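You operate a simulated robot arm through the tools that you are given. There is no shell and no other tool. Be economical: measure what you need, move in short steps, check, and stop when the job is done.

The job below is to be done with a simulated two-armed robot. You get a single attempt, and the scene is never put back.

TASK
Put one of the carrots from the wire basket in the large yellow mixing bowl.

Only the result counts: the job must be done as asked and must still hold three seconds after the hand-in. Knocking over, shifting, dropping, spilling or breaking anything else fails it.

THE ROBOT
Two 7-joint arms with two-finger parallel grippers on one trunk, on a base that drives. Base frame: it is fixed to the floor where the robot stands at the start and does not move with it; the origin is under the middle of the robot, x ahead of it, y to its left, z up. Lengths are in mm, angles in rad, forces in N, time in s.
The left shoulder is at the start at [60, 143, 926], the right one opposite. With the tool pointing down near the work surface each hand reaches from about 320 to 740 mm from the robot's upright axis, wherever it stands, measured 20 degrees to its own side. Places, roughly: large yellow mixing bowl [-750, 1500, 1000]. Payload 1.57 kg a hand.
Tool frame (each hand has its own): the origin (TCP) lies between the finger pads and is the grasp point; the fingertips stand 30 mm ahead of it; z points along the fingers, y is the line along which they close. The gripper opens to 110 mm. The fingers are 24 mm wide and 12 mm thick; the gripper's body (48 by 112 mm) begins 78 mm behind the TCP.
Orientation is that of the tool frame in the base frame, as a unit quaternion [x, y, z, w]. With the fingers straight down and closing along the base's y, the tool's x points along the base's -x, its y along +y and its z along -z.

THE INTERFACE
- The arms move only by the tool step_arm. It takes "left_commands", "right_commands" or both (then of equal length, played together; a hand with none holds still); each is a list of rows, each an object of numbers (a shift or turn left out is 0, a gripper value left out holds the last): "grip": the finger opening in mm, from 0 to 110; "x", "y", "z": the shift along the tool's x, y, z in mm; "ax", "ay", "az": the turn, a rotation vector about the tool's x, y, z in rad. In form: [{"grip": .., "x": .., "y": .., "z": .., "ax": .., "ay": .., "az": ..}, ...]. A call has 1 to 10 rows; each row shifts and turns the commanded pose from where the row before left it, along the tool's axes as they then stand. Each row takes 0.2 s and may step no farther than 50 mm and 0.15 rad from the row before; otherwise, or with a gripper value out of range, the whole call is refused. Where a pose cannot be reached the arm comes as near as it can. A force on the tool above 40 N (or 10 N above the force at the start of the call, whichever is more), or a blocked arm, ends the call early, and 0.2 s more pass. Each finger travels about 45 mm/s and halts on what it meets, pressing with about 26 N; the grip force reading is that of the motor and also rises with nothing between the fingers. The clock runs only during rows and for 0.2 s after the last one: add rows that do not move to give the fingers time. The reply holds the time, the measured pose of the TCP, the force on the tool along the base axes, the opening and the grip force, in the units named above and with some noise.
- Cameras (640 x 400 px; columns grow to the right, rows downward): "scene" is now at [43.6, -20.9, 1531.1]; the picture's right is [-0.26, -0.97, 0.00], its down [-0.76, 0.20, -0.61] and it looks along [0.59, -0.16, -0.79] (base axes); focal length 293 px, centre (320, 200). "left" rides on the left gripper at [70, -16, -141] in its tool frame; the picture's right is [0.23, 0.97, 0.00], its down [-0.86, 0.20, -0.48] and it looks along [-0.47, 0.11, 0.88] (tool axes); focal length 222 px, centre (320, 200). "right" rides on the right gripper at [70, 16, -141] in its tool frame; the picture's right is [-0.23, 0.97, 0.00], its down [-0.86, -0.20, -0.48] and it looks along [-0.47, -0.11, 0.88] (tool axes); focal length 222 px, centre (320, 200). There is no depth. A picture from a camera that has moved, and an enlarged one, comes with that camera's place and axes in the base frame and with its lens.
- grab_frame(camera): a new picture of that camera. It takes no simulated time.
- raise_lower(by): slides the trunk up (or, below 0, down) by that many mm; the arms and the scene camera ride with it, the base frame stays. It gives what a move gives, with no picture.
- roll_base(legs): drives the robot by 1 to 6 legs, each [ahead, left, turn to the left] in mm, mm and rad, along the robot's own axes; the way and the turn of a leg run together, so that a leg with both is an arc; at most 1500 mm and 3.142 rad a leg. The arms and the cameras ride along, it lands a little off, and it stops where it bumps. It gives what a move gives.
- turn_head(pan, tilt): turns the head with the scene camera to pan (to the left, within 1.501 rad either way) and tilt (down, from -0.506 to 1.204), counted from straight ahead of the robot. It gives what a move gives.
- zoom(camera, box): a new picture of the part [left, top, right, bottom] of that camera's present view, enlarged. It takes no simulated time.
- job_done(): hands the job in; it is judged then, once.

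Go step by step. Nothing tells you exact positions but the pictures and the camera data: compare them with the known pose of the tool, close in by small moves and look again before you grip or let go. The budget is 120 turns and 88 pictures, counting those below and the enlarged ones. Unless the task says otherwise, let go and move clear before handing in, and close with one line.

The tools are called after "Emit:" by a JSON object that holds its "op" and its "data". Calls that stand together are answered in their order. step_arm: Moves the arms, as the interface text tells. Its arguments: {"type":"object","properties":{"left_commands":{"type":"array","items":{"type":"object","properties":{"grip":{"type":"number"},"x":{"type":"number"},"y":{"type":"number"},"z":{"type":"number"},"ax":{"type":"number"},"ay":{"type":"number"},"az":{"type":"number"}}}},"right_commands":{"type":"array","items":{"type":"object","properties":{"grip":{"type":"number"},"x":{"type":"number"},"y":{"type":"number"},"z":{"type":"number"},"ax":{"type":"number"},"ay":{"type":"number"},"az":{"type":"number"}}}}},"required":[]} The other tools are called the same way: raise_lower (by) slides the trunk up or down; roll_base (legs) drives the base; turn_head (pan, tilt) turns the head that bears the scene camera; grab_frame (camera) takes a picture; zoom (camera, box) takes an enlarged picture of a part of a camera's view; job_done () hands the job in.

At the start:

```text
t: 0.0
left_eef_pos: [448.5, 110.0, 956.4]
left_tool_rot: [0.0, 1.0, 0.0, -0.001]
left_force: [0.0, 0.6, 0.1]
left_finger_gap: 110.0
left_grasp_force: 0.0
right_eef_pos: [554.4, -252.4, 958.2]
right_tool_rot: [0.0, 1.0, 0.0, 0.0]
right_force: [0.0, 0.1, -0.9]
right_finger_gap: 110.1
right_grasp_force: 0.0
trunk travel left (down, up): [-525.0, 65.0]
robot x, y, heading: [1.3, -1.5, -0.003]
head pan, tilt: [-0.262, 0.909]
```

scene: 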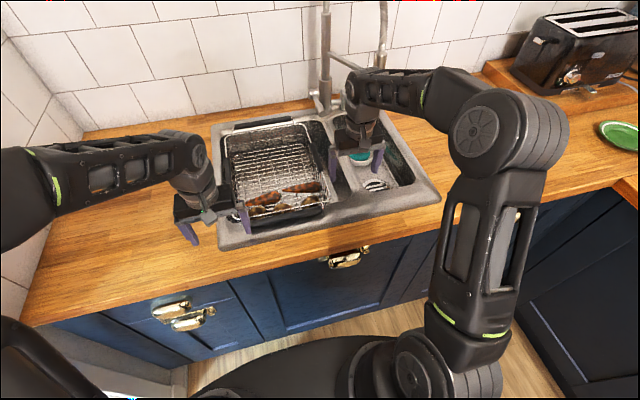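
right: 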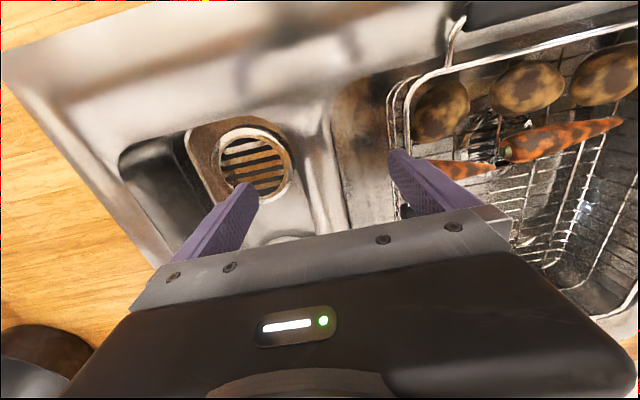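
left: 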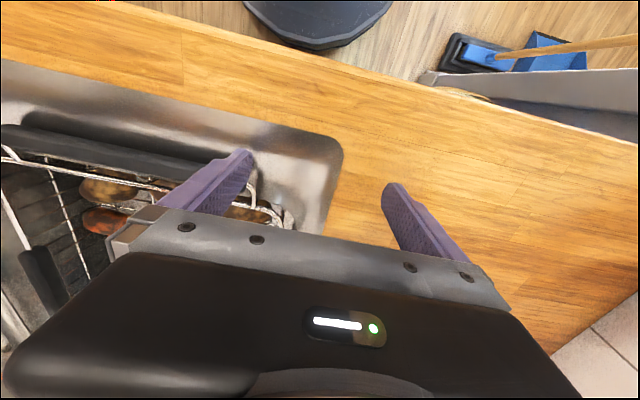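

I see the wire basket in the left sink with carrots and potatoes near its front edge. I'll look closer first.

Emit:
{"op": "zoom", "data": {"camera": "scene", "box": [200, 110, 360, 230]}}

Emit:
{"op": "zoom", "data": {"camera": "right", "box": [380, 20, 640, 240]}}

```text
3.33 times, centred on (280, 170) of scene
camera zoom: at [43.6, -20.9, 1531.1], right [-0.26, -0.97, 0.0], down [-0.76, 0.2, -0.61], along [0.59, -0.16, -0.79], focal length 976 px, centre (453, 300)
```

zoom: 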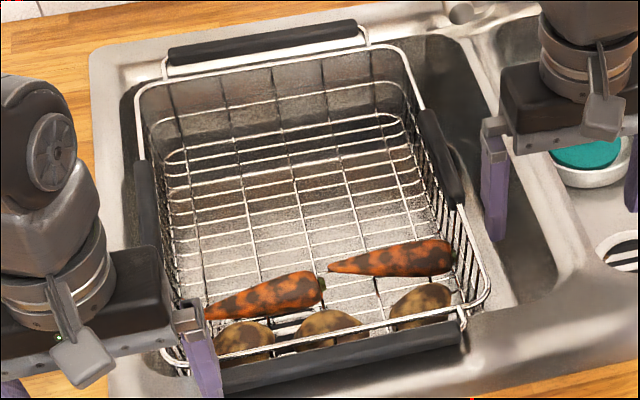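

```text
1.82 times, centred on (510, 130) of right
camera zoom: at [484.8, -236.1, 1098.1], right [0.23, 0.97, 0.0], down [0.86, -0.2, 0.48], along [0.47, -0.11, -0.88], focal length 404 px, centre (-26, 327)
```

zoom: 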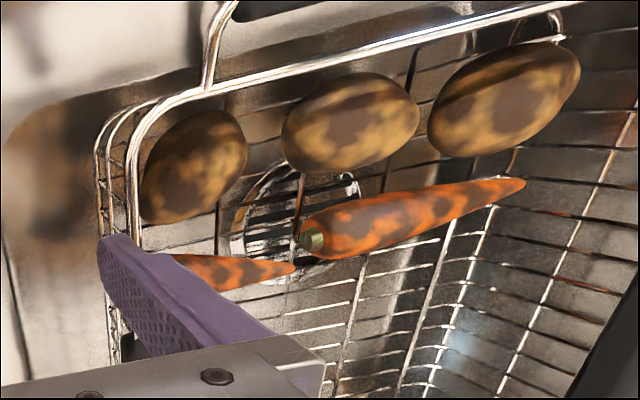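

Triangulating: the left carrot lies roughly from its stem (600,-50,852) to its tip (588,54,860), and there is a gap between the potatoes at y≈-12. I'll raise the left hand and turn it so it closes across the carrot.

Emit:
{"op": "step_arm", "data": {"left_commands": [{"z": -45}, {"az": 0.1456}, {"az": 0.1456}, {"az": 0.1456}, {"az": 0.1456}, {"az": 0.1456}, {"az": 0.1456}, {"az": 0.1456}, {"az": 0.1456}, {"az": 0.1456}]}}

```text
t: 2.2
left_eef_pos: [448.5, 109.8, 1001.7]
left_tool_rot: [0.61, 0.792, 0.0, 0.0]
left_force: [0.0, 0.2, -0.2]
left_finger_gap: 110.2
left_grasp_force: 0.1
right_eef_pos: [553.6, -253.0, 957.2]
right_tool_rot: [0.0, 1.0, -0.001, -0.001]
right_force: [0.2, -0.3, 0.0]
right_finger_gap: 110.0
right_grasp_force: 0.1
trunk travel left (down, up): [-525.0, 65.0]
robot x, y, heading: [0.5, -3.2, 0.001]
head pan, tilt: [-0.262, 0.909]
```

Rotation works; finish the turn and move above the carrot.

Emit:
{"op": "step_arm", "data": {"left_commands": [{"az": 0.1456}, {"x": -34, "y": 33}, {"x": -34, "y": 33}, {"x": -35, "y": 33}, {"x": -35, "y": 33, "grip": 70}, {}, {}]}}

Emit:
{"op": "grab_frame", "data": {"camera": "left"}}

Emit:
{"op": "zoom", "data": {"camera": "scene", "box": [200, 110, 360, 230]}}

Emit:
{"op": "grab_frame", "data": {"camera": "right"}}

```text
t: 3.8
left_eef_pos: [595.0, -12.5, 1002.0]
left_tool_rot: [0.666, 0.746, -0.001, -0.001]
left_force: [-0.4, 0.2, 0.0]
left_finger_gap: 70.1
left_grasp_force: 0.1
right_eef_pos: [553.6, -253.4, 956.9]
right_tool_rot: [0.0, 1.0, 0.0, -0.001]
right_force: [0.0, -0.1, 0.2]
right_finger_gap: 110.1
right_grasp_force: 0.1
trunk travel left (down, up): [-525.0, 65.0]
robot x, y, heading: [-0.9, -2.5, 0.003]
head pan, tilt: [-0.262, 0.909]
```

```text
82 pictures are left
camera left: at [570.7, 54.3, 1143.0], right [0.94, 0.34, 0.0], down [0.3, -0.83, 0.48], along [0.16, -0.45, -0.88], focal length 222 px, centre (320, 200)
```

left: 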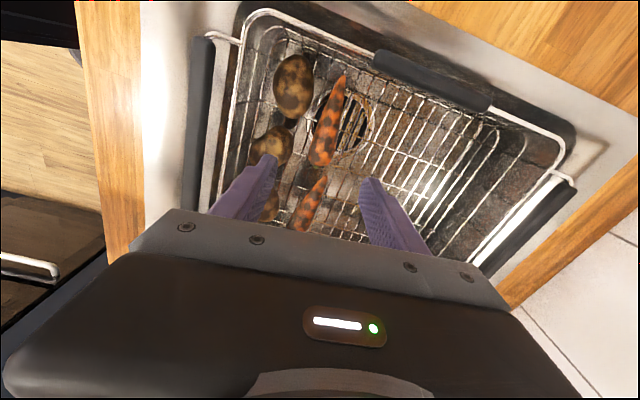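

```text
3.33 times, centred on (280, 170) of scene
camera zoom: at [43.8, -21.4, 1531.1], right [-0.26, -0.97, 0.0], down [-0.76, 0.2, -0.61], along [0.59, -0.16, -0.79], focal length 976 px, centre (453, 300)
```

zoom: 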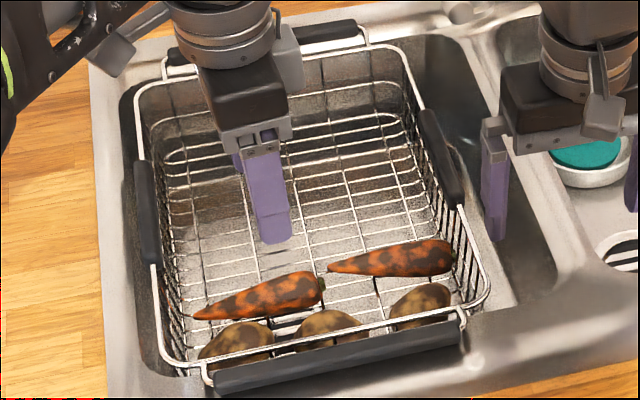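

```text
80 pictures are left
camera right: at [484.9, -236.5, 1097.9], right [0.23, 0.97, 0.0], down [0.86, -0.2, 0.48], along [0.47, -0.11, -0.88], focal length 222 px, centre (320, 200)
```

right: 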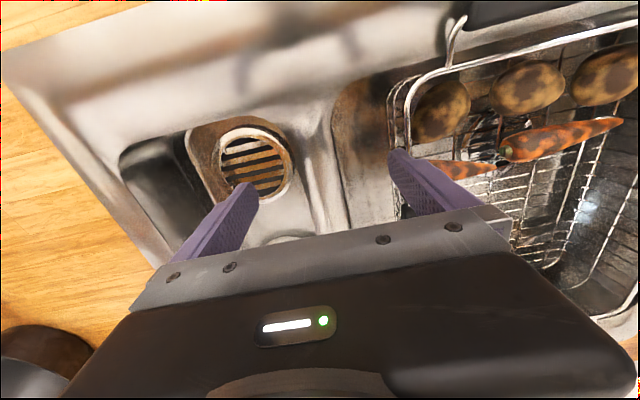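

The hand is roughly above the left carrot; I'll zoom in on the wrist camera to check the alignment with the potatoes.

Emit:
{"op": "zoom", "data": {"camera": "left", "box": [200, 40, 440, 240]}}

```text
2.00 times, centred on (320, 140) of left
camera zoom: at [570.7, 54.3, 1143.0], right [0.94, 0.34, 0.0], down [0.3, -0.83, 0.48], along [0.16, -0.45, -0.88], focal length 444 px, centre (320, 320)
```

zoom: 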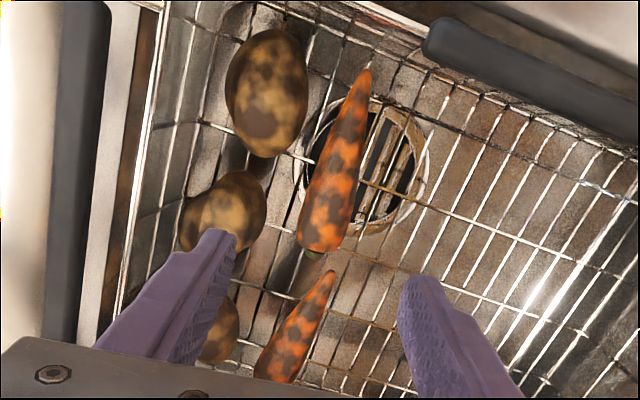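

The carrot axis is confirmed at x≈599 near y=-8, and the potatoes' edges are at x≈563. I'll set the opening to 54 mm, shift slightly, and descend partway.

Emit:
{"op": "step_arm", "data": {"left_commands": [{"x": 4, "y": 4.5, "grip": 54}, {"z": 30}, {"z": 30}, {"z": 30}, {}]}}

Emit:
{"op": "zoom", "data": {"camera": "left", "box": [200, 40, 440, 240]}}

Emit:
{"op": "zoom", "data": {"camera": "right", "box": [380, 20, 640, 240]}}

Emit:
{"op": "zoom", "data": {"camera": "scene", "box": [200, 110, 360, 230]}}

```text
t: 5.0
left_eef_pos: [598.8, -7.3, 910.2]
left_tool_rot: [0.666, 0.746, 0.001, 0.0]
left_force: [-0.4, 0.9, 0.0]
left_finger_gap: 54.1
left_grasp_force: 0.1
right_eef_pos: [554.0, -253.0, 956.6]
right_tool_rot: [0.001, 1.0, 0.0, 0.0]
right_force: [-0.5, 0.7, -0.1]
right_finger_gap: 109.9
right_grasp_force: 0.1
trunk travel left (down, up): [-525.0, 65.0]
robot x, y, heading: [1.2, -1.0, 0.003]
head pan, tilt: [-0.262, 0.909]
```

```text
2.00 times, centred on (320, 140) of left
camera zoom: at [574.5, 59.7, 1052.0], right [0.94, 0.34, 0.0], down [0.3, -0.83, 0.48], along [0.16, -0.45, -0.88], focal length 444 px, centre (320, 320)
```

zoom: 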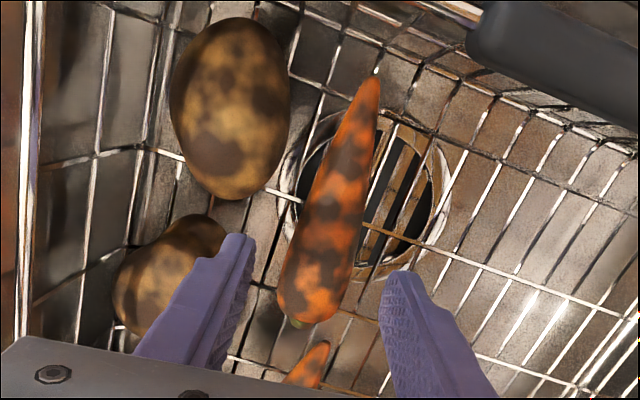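

```text
1.82 times, centred on (510, 130) of right
camera zoom: at [484.6, -236.2, 1098.1], right [0.23, 0.97, 0.0], down [0.86, -0.2, 0.48], along [0.47, -0.11, -0.88], focal length 404 px, centre (-26, 327)
```

zoom: 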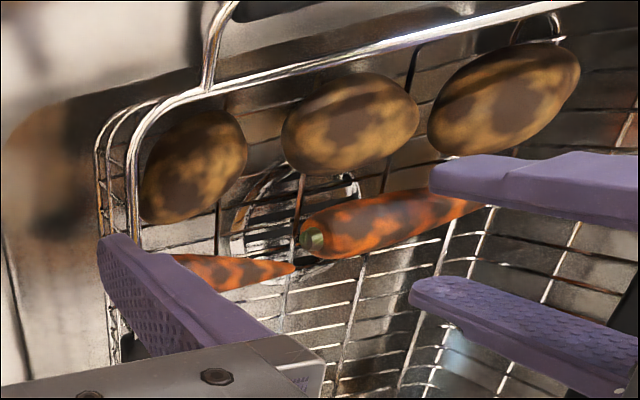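

```text
3.33 times, centred on (280, 170) of scene
camera zoom: at [43.4, -21.0, 1531.1], right [-0.26, -0.97, 0.0], down [-0.76, 0.2, -0.61], along [0.59, -0.16, -0.79], focal length 976 px, centre (453, 300)
```

zoom: 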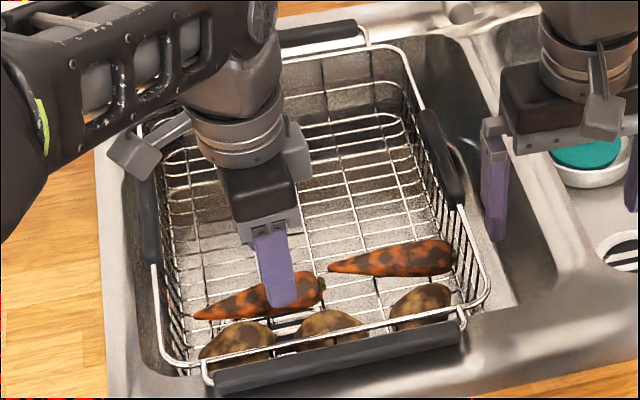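

Alignment looks good, with clearance on both sides. I'll descend to TCP z≈870.

Emit:
{"op": "step_arm", "data": {"left_commands": [{"grip": 50, "z": 12}, {"z": 12}, {"z": 10}, {"z": 6}, {}]}}

Emit:
{"op": "zoom", "data": {"camera": "left", "box": [200, 40, 440, 240]}}

Emit:
{"op": "zoom", "data": {"camera": "right", "box": [380, 20, 640, 240]}}

```text
t: 6.2
left_eef_pos: [598.7, -7.4, 871.7]
left_tool_rot: [0.665, 0.746, 0.0, 0.0]
left_force: [0.5, 0.1, 0.8]
left_finger_gap: 50.4
left_grasp_force: 0.1
right_eef_pos: [553.7, -252.8, 956.6]
right_tool_rot: [0.0, 1.0, 0.001, 0.001]
right_force: [0.3, -0.7, 0.0]
right_finger_gap: 109.9
right_grasp_force: 0.1
trunk travel left (down, up): [-525.0, 65.0]
robot x, y, heading: [0.4, 2.6, -0.002]
head pan, tilt: [-0.262, 0.909]
```

```text
2.00 times, centred on (320, 140) of left
camera zoom: at [574.9, 60.2, 1012.3], right [0.94, 0.34, 0.0], down [0.3, -0.83, 0.48], along [0.16, -0.45, -0.88], focal length 444 px, centre (320, 320)
```

zoom: 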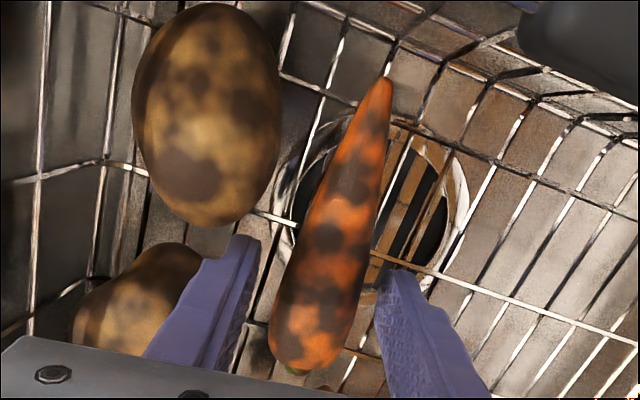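

```text
1.82 times, centred on (510, 130) of right
camera zoom: at [484.8, -236.1, 1098.1], right [0.23, 0.97, 0.0], down [0.86, -0.2, 0.48], along [0.47, -0.11, -0.88], focal length 404 px, centre (-26, 327)
```

zoom: 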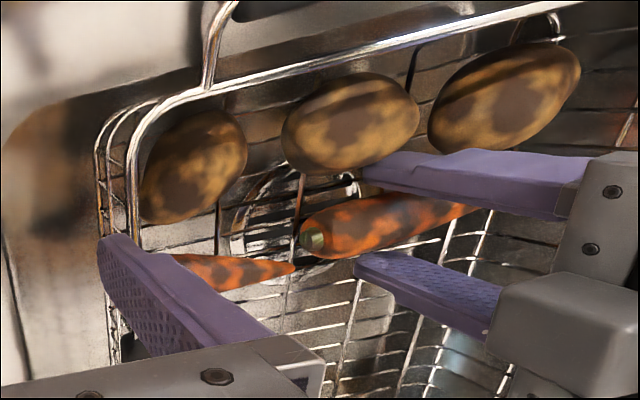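

The fingers straddle the carrot. Closing.

Emit:
{"op": "step_arm", "data": {"left_commands": [{"grip": 20}, {}, {}, {}, {}]}}

Emit:
{"op": "zoom", "data": {"camera": "left", "box": [200, 40, 440, 240]}}

```text
t: 7.4
left_eef_pos: [598.8, -7.5, 871.4]
left_tool_rot: [0.665, 0.747, -0.001, 0.0]
left_force: [-0.7, -0.2, -0.2]
left_finger_gap: 29.6
left_grasp_force: 25.7
right_eef_pos: [553.5, -252.2, 955.3]
right_tool_rot: [0.0, 1.0, 0.0, 0.0]
right_force: [0.2, -0.3, 0.0]
right_finger_gap: 110.0
right_grasp_force: 0.1
trunk travel left (down, up): [-525.0, 65.0]
robot x, y, heading: [1.0, -1.7, 0.001]
head pan, tilt: [-0.262, 0.909]
```

```text
2.00 times, centred on (320, 140) of left
camera zoom: at [575.0, 60.1, 1012.4], right [0.94, 0.34, 0.0], down [0.3, -0.83, 0.48], along [0.16, -0.45, -0.88], focal length 444 px, centre (320, 320)
```

zoom: 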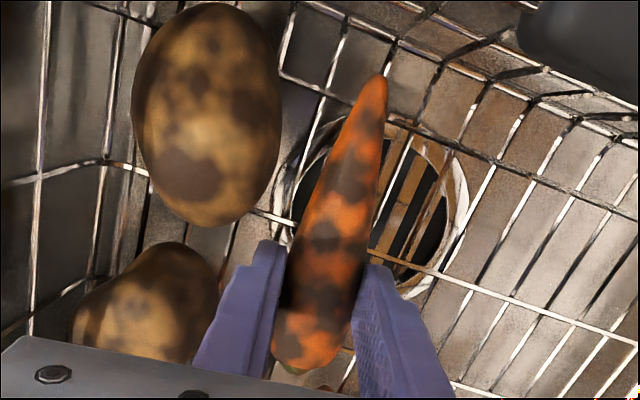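

Gripped at 29.6 mm. Lifting straight up slowly.

Emit:
{"op": "step_arm", "data": {"left_commands": [{"z": -10}, {"z": -20}, {"z": -25}, {"z": -30}, {"z": -30}, {"z": -30}, {"z": -30}]}}

Emit:
{"op": "grab_frame", "data": {"camera": "left"}}

Emit:
{"op": "grab_frame", "data": {"camera": "scene"}}

```text
t: 9.0
left_eef_pos: [598.7, -5.8, 1005.3]
left_tool_rot: [0.666, 0.746, -0.001, 0.0]
left_force: [0.1, 0.3, -0.7]
left_finger_gap: 29.7
left_grasp_force: 26.0
left hand out of reach, approached as far as the arm can: row 6, 7
right_eef_pos: [553.8, -252.7, 957.1]
right_tool_rot: [0.0, 1.0, 0.001, -0.001]
right_force: [-0.2, -0.5, 0.7]
right_finger_gap: 110.0
right_grasp_force: 0.1
trunk travel left (down, up): [-525.0, 65.0]
robot x, y, heading: [0.6, -0.1, -0.001]
head pan, tilt: [-0.262, 0.909]
```

```text
72 pictures are left
camera left: at [574.8, 61.3, 1147.3], right [0.94, 0.34, 0.0], down [0.3, -0.83, 0.48], along [0.16, -0.45, -0.88], focal length 222 px, centre (320, 200)
```

left: 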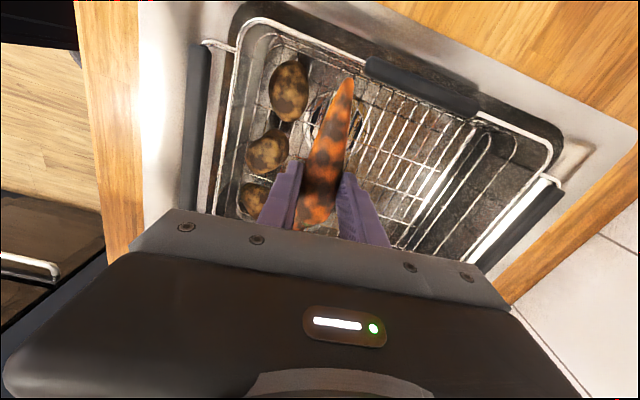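

```text
71 pictures are left
camera scene: at [43.8, -20.8, 1531.1], right [-0.26, -0.97, 0.0], down [-0.76, 0.2, -0.61], along [0.59, -0.16, -0.79], focal length 293 px, centre (320, 200)
```

scene: 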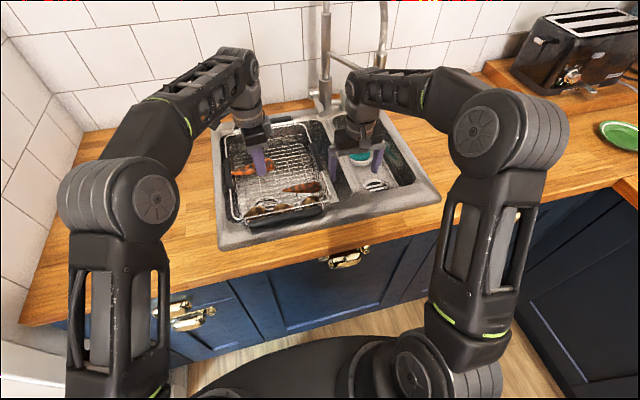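

The carrot is held clear of the basket. I'll retract both hands towards the body before driving.

Emit:
{"op": "step_arm", "data": {"left_commands": [{"x": 24, "y": -35}, {"x": 24, "y": -35}, {"x": 24, "y": -35}, {"x": 24, "y": -35}, {"x": 24, "y": -35}, {}], "right_commands": [{"x": 32, "z": -10}, {"x": 32, "z": -10}, {"x": 32, "z": -10}, {"x": 32}, {"x": 32}, {}]}}

Emit:
{"op": "turn_head", "data": {"pan": 1.5, "tilt": 0.4}}

Emit:
{"op": "grab_frame", "data": {"camera": "scene"}}

```text
t: 10.4
left_eef_pos: [412.5, 93.0, 1006.0]
left_tool_rot: [0.665, 0.747, -0.001, 0.0]
left_force: [1.2, 0.3, -1.8]
left_finger_gap: 29.7
left_grasp_force: 26.6
right_eef_pos: [393.1, -252.8, 986.6]
right_tool_rot: [0.0, 1.0, 0.0, 0.0]
right_force: [-0.4, 0.3, -0.3]
right_finger_gap: 110.3
right_grasp_force: 0.1
trunk travel left (down, up): [-525.0, 65.0]
robot x, y, heading: [-2.7, 2.1, 0.002]
head pan, tilt: [-0.262, 0.909]
```

```text
t: 12.2
left_eef_pos: [412.5, 92.4, 1007.0]
left_tool_rot: [0.665, 0.747, -0.001, 0.0]
left_force: [0.3, -0.2, -1.0]
left_finger_gap: 30.0
left_grasp_force: 26.0
right_eef_pos: [393.0, -251.7, 987.8]
right_tool_rot: [0.001, 1.0, 0.0, 0.0]
right_force: [0.4, -0.4, 1.0]
right_finger_gap: 110.0
right_grasp_force: 0.2
trunk travel left (down, up): [-525.0, 65.0]
robot x, y, heading: [2.5, -1.0, -0.002]
head pan, tilt: [1.499, 0.4]
```

```text
70 pictures are left
camera scene: at [-22.2, 90.9, 1574.8], right [1.0, -0.07, 0.0], down [-0.03, -0.39, -0.92], along [0.07, 0.92, -0.39], focal length 293 px, centre (320, 200)
```

scene: 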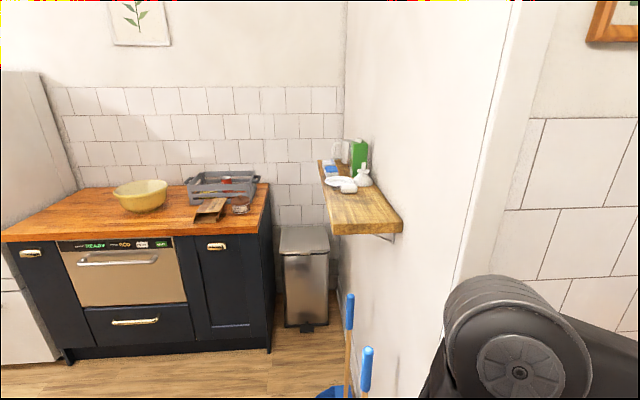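

The yellow bowl is on the counter ahead-left. I'll turn the robot in place a quarter turn and look again with the head forward.

Emit:
{"op": "roll_base", "data": {"legs": [[0, 0, 1.571]]}}

Emit:
{"op": "turn_head", "data": {"pan": 0.5, "tilt": 0.6}}

Emit:
{"op": "grab_frame", "data": {"camera": "scene"}}

Emit:
{"op": "turn_head", "data": {"pan": 1.4, "tilt": 0.7}}

Emit:
{"op": "grab_frame", "data": {"camera": "scene"}}

```text
t: 16.4
left_eef_pos: [-91.3, 412.3, 1006.8]
left_tool_rot: [-0.056, 0.998, 0.0, -0.001]
left_force: [-0.3, 0.9, -1.0]
left_finger_gap: 29.8
left_grasp_force: 26.5
right_eef_pos: [254.3, 391.9, 986.5]
right_tool_rot: [-0.705, 0.709, 0.0, 0.0]
right_force: [0.9, -0.1, 0.2]
right_finger_gap: 110.2
right_grasp_force: 0.1
trunk travel left (down, up): [-525.0, 65.0]
robot x, y, heading: [0.9, 0.4, 1.564]
head pan, tilt: [1.499, 0.4]
```

```text
t: 17.6
left_eef_pos: [-90.7, 413.0, 1006.7]
left_tool_rot: [-0.055, 0.999, 0.0, 0.0]
left_force: [0.2, -0.9, -0.7]
left_finger_gap: 29.4
left_grasp_force: 25.9
right_eef_pos: [254.0, 391.6, 986.6]
right_tool_rot: [-0.705, 0.709, 0.0, 0.0]
right_force: [0.0, 0.7, -0.1]
right_finger_gap: 110.2
right_grasp_force: 0.1
trunk travel left (down, up): [-525.0, 65.0]
robot x, y, heading: [-1.7, -2.4, 1.563]
head pan, tilt: [0.499, 0.6]
```

```text
69 pictures are left
camera scene: at [-41.1, 46.4, 1556.6], right [0.88, 0.48, 0.0], down [0.27, -0.5, -0.83], along [-0.39, 0.73, -0.56], focal length 293 px, centre (320, 200)
```

scene: 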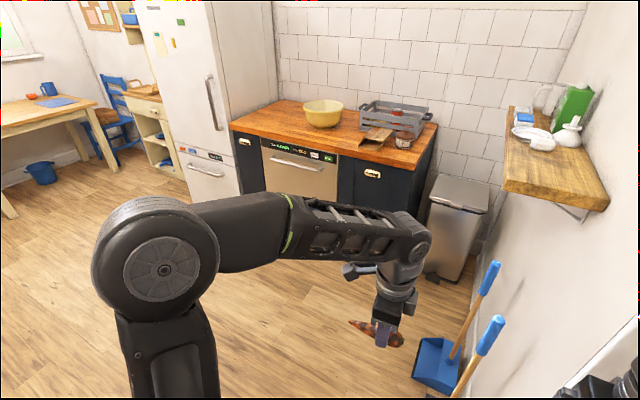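

```text
t: 18.9
left_eef_pos: [-90.3, 412.6, 1006.5]
left_tool_rot: [-0.055, 0.998, 0.0, 0.0]
left_force: [0.6, 0.5, 0.0]
left_finger_gap: 29.7
left_grasp_force: 26.1
right_eef_pos: [255.2, 391.4, 987.1]
right_tool_rot: [-0.706, 0.709, 0.0, 0.001]
right_force: [0.0, 0.5, -0.4]
right_finger_gap: 110.1
right_grasp_force: 0.0
trunk travel left (down, up): [-525.0, 65.0]
robot x, y, heading: [1.3, 1.2, 1.566]
head pan, tilt: [1.4, 0.7]
```

```text
68 pictures are left
camera scene: at [-82.7, -16.4, 1548.0], right [0.18, 0.98, 0.0], down [0.63, -0.11, -0.77], along [-0.75, 0.13, -0.64], focal length 293 px, centre (320, 200)
```

scene: 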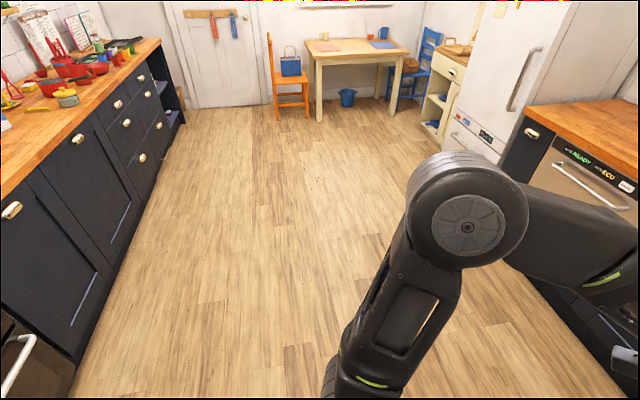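

The floor to the left is clear. I'll strafe left about 750 mm to line up with the bowl, then look straight ahead.

Emit:
{"op": "roll_base", "data": {"legs": [[0, 750, 0]]}}

Emit:
{"op": "turn_head", "data": {"pan": 0.0, "tilt": 0.5}}

Emit:
{"op": "grab_frame", "data": {"camera": "scene"}}

```text
t: 22.9
left_eef_pos: [-843.3, 414.6, 1006.7]
left_tool_rot: [-0.057, 0.998, 0.0, 0.0]
left_force: [0.2, -0.2, -0.4]
left_finger_gap: 29.7
left_grasp_force: 26.2
right_eef_pos: [-499.1, 394.7, 987.7]
right_tool_rot: [-0.706, 0.708, 0.0, 0.0]
right_force: [0.3, 0.3, -0.3]
right_finger_gap: 109.9
right_grasp_force: 0.0
trunk travel left (down, up): [-525.0, 65.0]
robot x, y, heading: [-750.6, 1.8, 1.568]
head pan, tilt: [1.4, 0.7]
```

```text
t: 24.4
left_eef_pos: [-842.8, 416.2, 1006.7]
left_tool_rot: [-0.057, 0.998, 0.0, 0.0]
left_force: [0.3, -0.2, -0.5]
left_finger_gap: 29.7
left_grasp_force: 26.2
right_eef_pos: [-497.7, 394.7, 987.6]
right_tool_rot: [-0.707, 0.707, 0.0, 0.0]
right_force: [0.3, 0.0, -0.3]
right_finger_gap: 110.0
right_grasp_force: 0.1
trunk travel left (down, up): [-525.0, 65.0]
robot x, y, heading: [-748.6, 1.7, 1.57]
head pan, tilt: [0.0, 0.499]
```

```text
67 pictures are left
camera scene: at [-750.3, 62.1, 1565.7], right [1.0, 0.0, 0.0], down [0.0, -0.48, -0.88], along [0.0, 0.88, -0.48], focal length 293 px, centre (320, 200)
```

scene: 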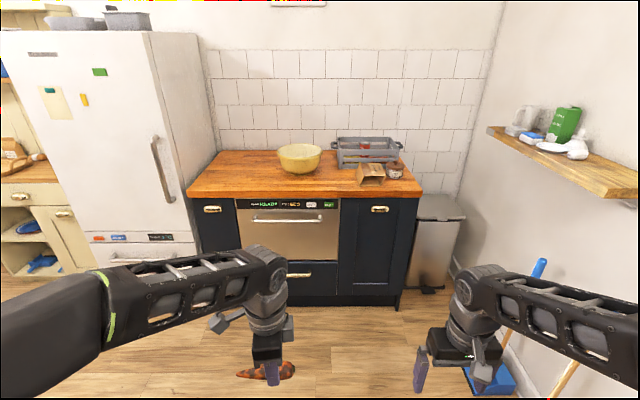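

The bowl triangulates to about (-859,1584), with its rim near z≈1045. I'll raise the trunk and drive 500 mm closer, then remeasure.

Emit:
{"op": "raise_lower", "data": {"by": 64}}

Emit:
{"op": "roll_base", "data": {"legs": [[500, 0, 0]]}}

Emit:
{"op": "grab_frame", "data": {"camera": "scene"}}

```text
t: 25.5
left_eef_pos: [-844.0, 416.2, 1071.6]
left_tool_rot: [-0.057, 0.998, 0.001, -0.001]
left_force: [-0.6, 0.7, -0.9]
left_finger_gap: 29.6
left_grasp_force: 26.3
right_eef_pos: [-498.4, 395.1, 1050.5]
right_tool_rot: [-0.707, 0.708, 0.0, 0.0]
right_force: [0.4, -0.3, -0.4]
right_finger_gap: 110.2
right_grasp_force: 0.1
trunk travel left (down, up): [-589.0, 1.0]
robot x, y, heading: [-750.5, 0.5, 1.57]
head pan, tilt: [0.0, 0.499]
```

```text
t: 28.4
left_eef_pos: [-845.7, 916.9, 1070.0]
left_tool_rot: [-0.059, 0.998, -0.001, 0.0]
left_force: [0.3, 0.0, -0.8]
left_finger_gap: 29.6
left_grasp_force: 26.7
right_eef_pos: [-500.7, 899.6, 1050.9]
right_tool_rot: [0.708, -0.706, 0.0, 0.0]
right_force: [0.6, 0.9, 0.1]
right_finger_gap: 110.4
right_grasp_force: 0.0
trunk travel left (down, up): [-589.0, 1.0]
robot x, y, heading: [-749.6, 510.6, 1.573]
head pan, tilt: [0.0, 0.499]
```

```text
66 pictures are left
camera scene: at [-750.5, 565.3, 1629.6], right [1.0, 0.0, 0.0], down [0.0, -0.48, -0.88], along [0.0, 0.88, -0.48], focal length 293 px, centre (320, 200)
```

scene: 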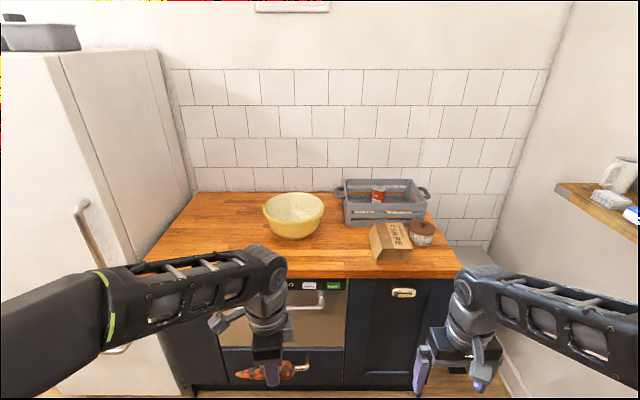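

The bowl's rim centre is consistently at (-858,1582,1039), radius ~124, with the counter at z≈935 and its front edge at y≈1297. I'll raise both hands, retract the right one, then advance and shift right so the bowl sits in front of the left arm.

Emit:
{"op": "step_arm", "data": {"left_commands": [{"z": -15}, {"z": -15}, {"z": -15}, {}], "right_commands": [{"z": -25, "x": 20}, {"z": -25, "x": 20}, {"z": -25, "x": 20}, {}]}}

Emit:
{"op": "roll_base", "data": {"legs": [[0, -50, 0], [400, 0, 0]]}}

Emit:
{"op": "turn_head", "data": {"pan": 0.0, "tilt": 0.9}}

Emit:
{"op": "grab_frame", "data": {"camera": "scene"}}

```text
t: 29.4
left_eef_pos: [-845.2, 918.0, 1114.9]
left_tool_rot: [-0.058, 0.998, -0.001, 0.001]
left_force: [-0.1, 0.8, 0.6]
left_finger_gap: 30.0
left_grasp_force: 26.2
right_eef_pos: [-499.8, 839.6, 1125.1]
right_tool_rot: [0.708, -0.706, 0.0, 0.001]
right_force: [0.7, 0.7, -0.3]
right_finger_gap: 109.8
right_grasp_force: 0.1
trunk travel left (down, up): [-589.0, 1.0]
robot x, y, heading: [-751.9, 510.7, 1.572]
head pan, tilt: [0.0, 0.499]
```

```text
t: 32.5
left_eef_pos: [-796.8, 1322.8, 1115.1]
left_tool_rot: [-0.058, 0.998, -0.001, 0.0]
left_force: [0.3, 0.0, -1.5]
left_finger_gap: 29.5
left_grasp_force: 25.5
right_eef_pos: [-451.4, 1244.6, 1125.6]
right_tool_rot: [0.707, -0.707, 0.001, 0.0]
right_force: [-0.1, 0.3, 0.7]
right_finger_gap: 110.5
right_grasp_force: 0.1
trunk travel left (down, up): [-589.0, 1.0]
robot x, y, heading: [-699.7, 909.0, 1.574]
head pan, tilt: [0.0, 0.499]
```

```text
t: 33.3
left_eef_pos: [-797.4, 1322.6, 1114.8]
left_tool_rot: [-0.059, 0.998, 0.0, 0.0]
left_force: [-0.9, -0.6, -1.3]
left_finger_gap: 29.6
left_grasp_force: 25.7
right_eef_pos: [-450.2, 1243.3, 1125.9]
right_tool_rot: [0.707, -0.707, 0.001, 0.0]
right_force: [0.1, -0.5, -0.2]
right_finger_gap: 109.8
right_grasp_force: 0.0
trunk travel left (down, up): [-589.0, 1.0]
robot x, y, heading: [-702.5, 909.4, 1.573]
head pan, tilt: [0.0, 0.901]
```

```text
65 pictures are left
camera scene: at [-701.5, 954.0, 1595.9], right [1.0, 0.0, 0.0], down [0.0, -0.78, -0.62], along [0.0, 0.62, -0.78], focal length 293 px, centre (320, 200)
```

scene: 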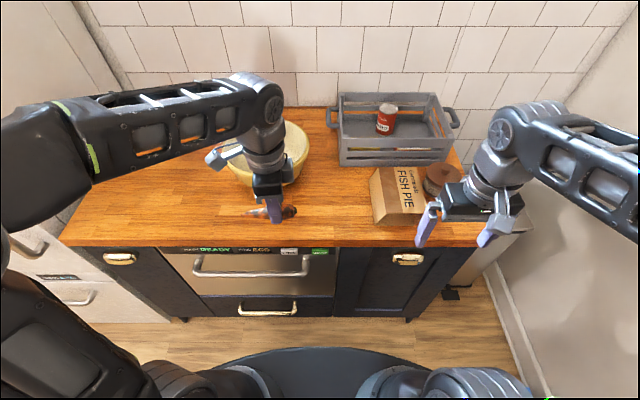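

The base still has some clearance to the cabinet. I'll advance 60 mm, then extend the left hand at its current height.

Emit:
{"op": "roll_base", "data": {"legs": [[60, 0, 0]]}}

Emit:
{"op": "grab_frame", "data": {"camera": "scene"}}

Emit:
{"op": "grab_frame", "data": {"camera": "left"}}

```text
t: 34.3
left_eef_pos: [-795.5, 1383.2, 1116.2]
left_tool_rot: [-0.06, 0.998, -0.001, 0.0]
left_force: [0.1, -0.6, -1.2]
left_finger_gap: 29.5
left_grasp_force: 25.7
right_eef_pos: [-450.9, 1306.5, 1123.9]
right_tool_rot: [0.708, -0.706, 0.001, 0.0]
right_force: [-0.2, 0.9, 0.0]
right_finger_gap: 109.9
right_grasp_force: 0.1
trunk travel left (down, up): [-589.0, 1.0]
robot x, y, heading: [-703.7, 973.4, 1.57]
head pan, tilt: [0.0, 0.901]
```

```text
64 pictures are left
camera scene: at [-701.7, 1016.2, 1595.7], right [1.0, 0.0, 0.0], down [0.0, -0.78, -0.62], along [0.0, 0.62, -0.78], focal length 293 px, centre (320, 200)
```

scene: 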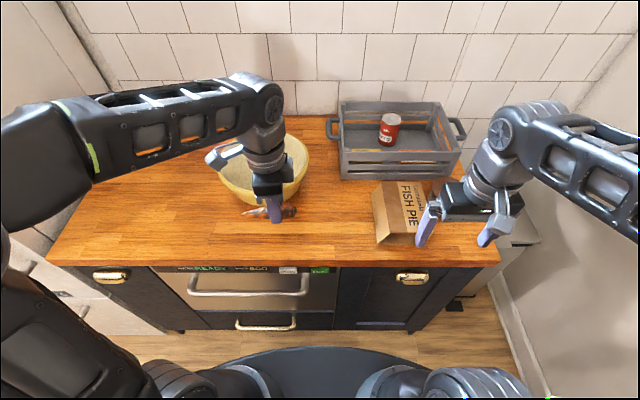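

```text
63 pictures are left
camera left: at [-863.9, 1359.6, 1255.7], right [-0.34, 0.94, 0.0], down [0.83, 0.3, 0.48], along [0.45, 0.16, -0.88], focal length 222 px, centre (320, 200)
```

left: 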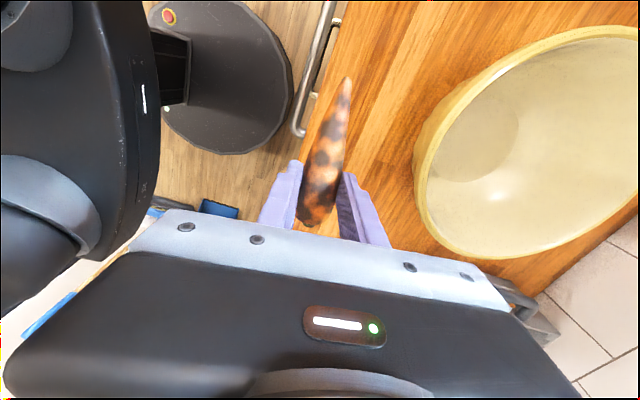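

The wrist view confirms the bowl position. I'll extend the left hand over the bowl at z≈1115 (carrot bottom about 1080, rim about 1045).

Emit:
{"op": "step_arm", "data": {"left_commands": [{"x": 4.5, "y": 32}, {"x": 4.5, "y": 32}, {"x": 4.5, "y": 32}, {"x": 4.5, "y": 32}, {"x": 4.5, "y": 32}, {"x": 4.5, "y": 31}, {}]}}

Emit:
{"op": "grab_frame", "data": {"camera": "left"}}

Emit:
{"op": "grab_frame", "data": {"camera": "scene"}}

```text
t: 35.9
left_eef_pos: [-844.0, 1557.9, 1116.6]
left_tool_rot: [-0.059, 0.998, 0.0, 0.0]
left_force: [-0.8, 0.5, -0.5]
left_finger_gap: 29.6
left_grasp_force: 25.6
left hand out of reach, approached as far as the arm can: row 6
right_eef_pos: [-451.7, 1304.5, 1125.1]
right_tool_rot: [0.708, -0.706, 0.001, 0.0]
right_force: [-0.4, -0.4, 0.2]
right_finger_gap: 110.2
right_grasp_force: 0.0
trunk travel left (down, up): [-589.0, 1.0]
robot x, y, heading: [-702.3, 973.9, 1.575]
head pan, tilt: [0.0, 0.901]
```

```text
62 pictures are left
camera left: at [-911.5, 1533.8, 1256.8], right [-0.34, 0.94, 0.0], down [0.83, 0.3, 0.48], along [0.45, 0.16, -0.88], focal length 222 px, centre (320, 200)
```

left: 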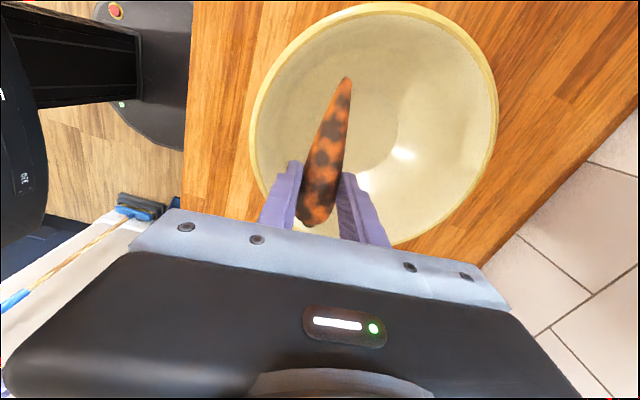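

```text
61 pictures are left
camera scene: at [-702.3, 1014.1, 1595.8], right [1.0, 0.0, 0.0], down [0.0, -0.78, -0.62], along [0.0, 0.62, -0.78], focal length 293 px, centre (320, 200)
```

scene: 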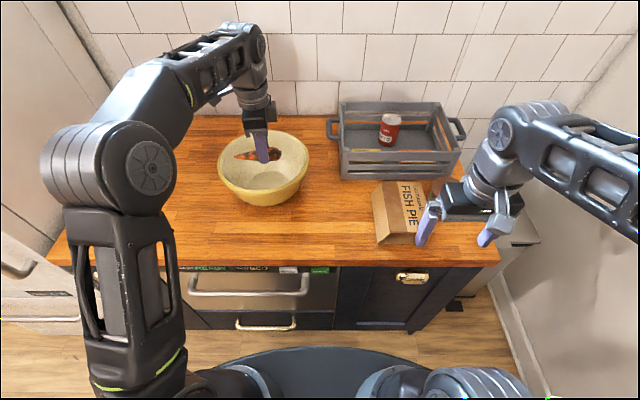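

The carrot is over the bowl but about 40 mm short of centre in y. I'll lower to just above the rim, extend 30 mm, then lower into the bowl.

Emit:
{"op": "step_arm", "data": {"left_commands": [{"z": 25}, {"z": 10}, {"y": 17}, {"y": 17}, {}]}}

Emit:
{"op": "grab_frame", "data": {"camera": "left"}}

```text
t: 37.1
left_eef_pos: [-846.9, 1591.2, 1081.4]
left_tool_rot: [-0.059, 0.998, 0.0, 0.0]
left_force: [-0.3, 0.2, -0.6]
left_finger_gap: 29.8
left_grasp_force: 25.9
right_eef_pos: [-451.4, 1303.6, 1126.0]
right_tool_rot: [0.709, -0.706, 0.0, 0.0]
right_force: [-0.4, 0.8, 0.4]
right_finger_gap: 110.0
right_grasp_force: 0.0
trunk travel left (down, up): [-589.0, 1.0]
robot x, y, heading: [-700.4, 967.3, 1.571]
head pan, tilt: [0.0, 0.901]
```

```text
60 pictures are left
camera left: at [-914.7, 1567.6, 1221.9], right [-0.34, 0.94, 0.0], down [0.83, 0.3, 0.48], along [0.45, 0.16, -0.88], focal length 222 px, centre (320, 200)
```

left: 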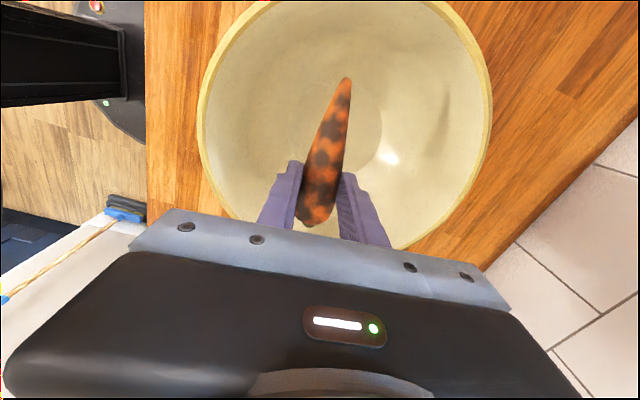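

Now centred. Lowering about 70 mm into the bowl.

Emit:
{"op": "step_arm", "data": {"left_commands": [{"z": 15}, {"z": 15}, {"z": 15}, {"z": 15}, {"z": 10}, {}]}}

Emit:
{"op": "grab_frame", "data": {"camera": "left"}}

Emit:
{"op": "zoom", "data": {"camera": "scene", "box": [200, 100, 340, 220]}}

```text
t: 38.5
left_eef_pos: [-847.4, 1591.0, 1010.2]
left_tool_rot: [-0.059, 0.998, -0.001, 0.0]
left_force: [1.2, -0.5, -1.0]
left_finger_gap: 29.1
left_grasp_force: 25.7
right_eef_pos: [-451.0, 1304.4, 1125.5]
right_tool_rot: [0.708, -0.706, 0.0, 0.0]
right_force: [0.3, 0.2, 0.3]
right_finger_gap: 109.8
right_grasp_force: 0.0
trunk travel left (down, up): [-589.0, 1.0]
robot x, y, heading: [-701.1, 969.0, 1.576]
head pan, tilt: [0.0, 0.901]
```

```text
59 pictures are left
camera left: at [-914.8, 1567.8, 1151.0], right [-0.34, 0.94, 0.0], down [0.83, 0.3, 0.48], along [0.45, 0.16, -0.88], focal length 222 px, centre (320, 200)
```

left: 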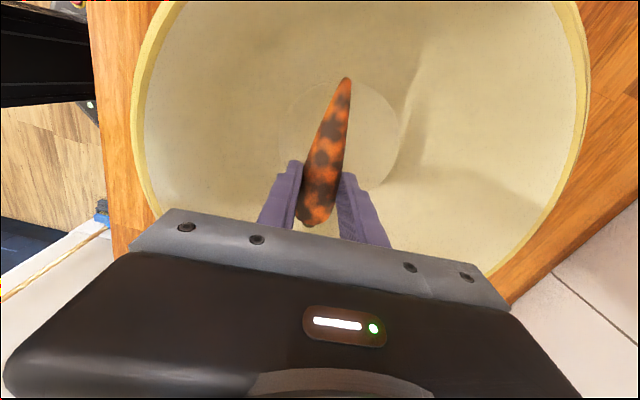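

```text
3.33 times, centred on (270, 160) of scene
camera zoom: at [-701.6, 1013.8, 1595.8], right [1.0, 0.0, 0.0], down [0.0, -0.78, -0.62], along [0.0, 0.62, -0.78], focal length 976 px, centre (487, 333)
```

zoom: 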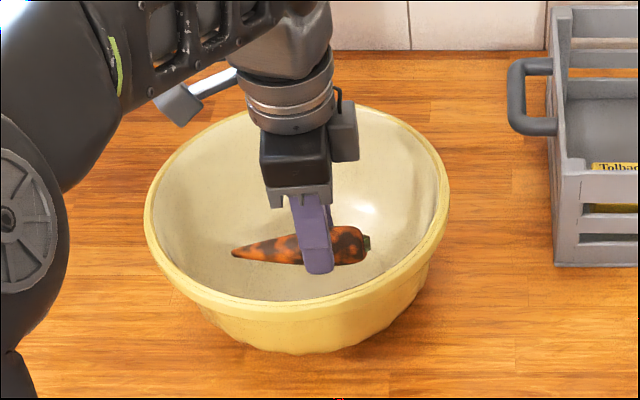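

The carrot is well inside the bowl. I'll lower slightly more and open.

Emit:
{"op": "step_arm", "data": {"left_commands": [{"z": 8}, {}, {"grip": 50}, {}, {}, {}]}}

Emit:
{"op": "grab_frame", "data": {"camera": "left"}}

```text
t: 39.9
left_eef_pos: [-847.9, 1592.2, 1003.1]
left_tool_rot: [-0.06, 0.998, 0.0, 0.0]
left_force: [-0.5, -0.4, 0.0]
left_finger_gap: 50.1
left_grasp_force: 0.2
right_eef_pos: [-451.3, 1303.8, 1125.2]
right_tool_rot: [0.709, -0.706, 0.0, 0.0]
right_force: [0.3, 0.6, -0.3]
right_finger_gap: 109.8
right_grasp_force: 0.1
trunk travel left (down, up): [-589.0, 1.0]
robot x, y, heading: [-702.6, 968.5, 1.569]
head pan, tilt: [0.0, 0.901]
```

```text
57 pictures are left
camera left: at [-914.5, 1567.8, 1143.2], right [-0.34, 0.94, 0.0], down [0.83, 0.3, 0.48], along [0.45, 0.16, -0.88], focal length 222 px, centre (320, 200)
```

left: 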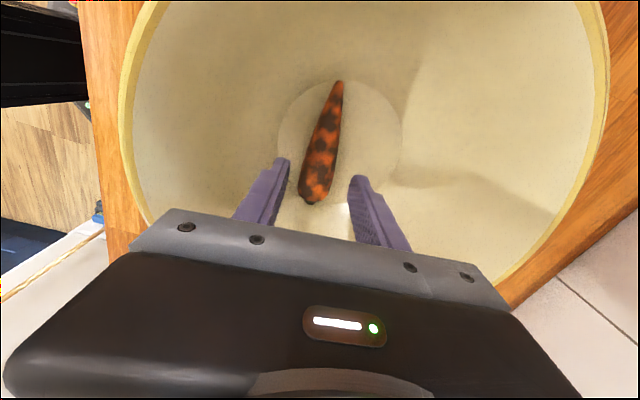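

The carrot rests on the bowl's floor. I'll raise the hand straight up and then retract.

Emit:
{"op": "step_arm", "data": {"left_commands": [{"z": -20}, {"z": -30}, {"z": -25}, {"y": -30, "z": -15}, {"y": -15, "z": -15}, {"y": -40}, {"y": -40}, {"y": -40}, {"y": -40}, {}]}}

Emit:
{"op": "grab_frame", "data": {"camera": "scene"}}

```text
t: 42.1
left_eef_pos: [-822.0, 1389.2, 1106.6]
left_tool_rot: [-0.06, 0.998, 0.0, 0.001]
left_force: [-0.2, 0.2, -1.1]
left_finger_gap: 50.0
left_grasp_force: 0.0
right_eef_pos: [-451.0, 1304.8, 1124.7]
right_tool_rot: [0.709, -0.706, 0.0, 0.0]
right_force: [-0.2, 0.8, -0.3]
right_finger_gap: 110.0
right_grasp_force: 0.1
trunk travel left (down, up): [-589.0, 1.0]
robot x, y, heading: [-703.5, 971.4, 1.57]
head pan, tilt: [0.0, 0.901]
```

```text
56 pictures are left
camera scene: at [-701.6, 1014.5, 1595.8], right [1.0, 0.0, 0.0], down [0.0, -0.78, -0.62], along [0.0, 0.62, -0.78], focal length 293 px, centre (320, 200)
```

scene: 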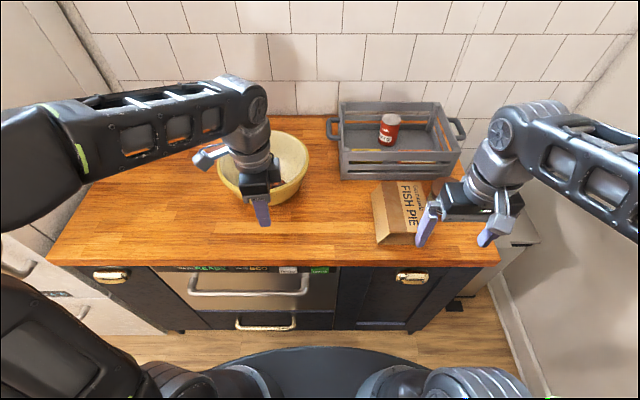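

The carrot is in the bowl, the hand is clear and nothing else has moved, so I'm handing in.

Emit:
{"op": "job_done", "data": {}}

```text
The job is handed in.
```

One carrot from the wire basket is in the large yellow mixing bowl; the gripper has let go and is clear of it, and I saw nothing else disturbed.
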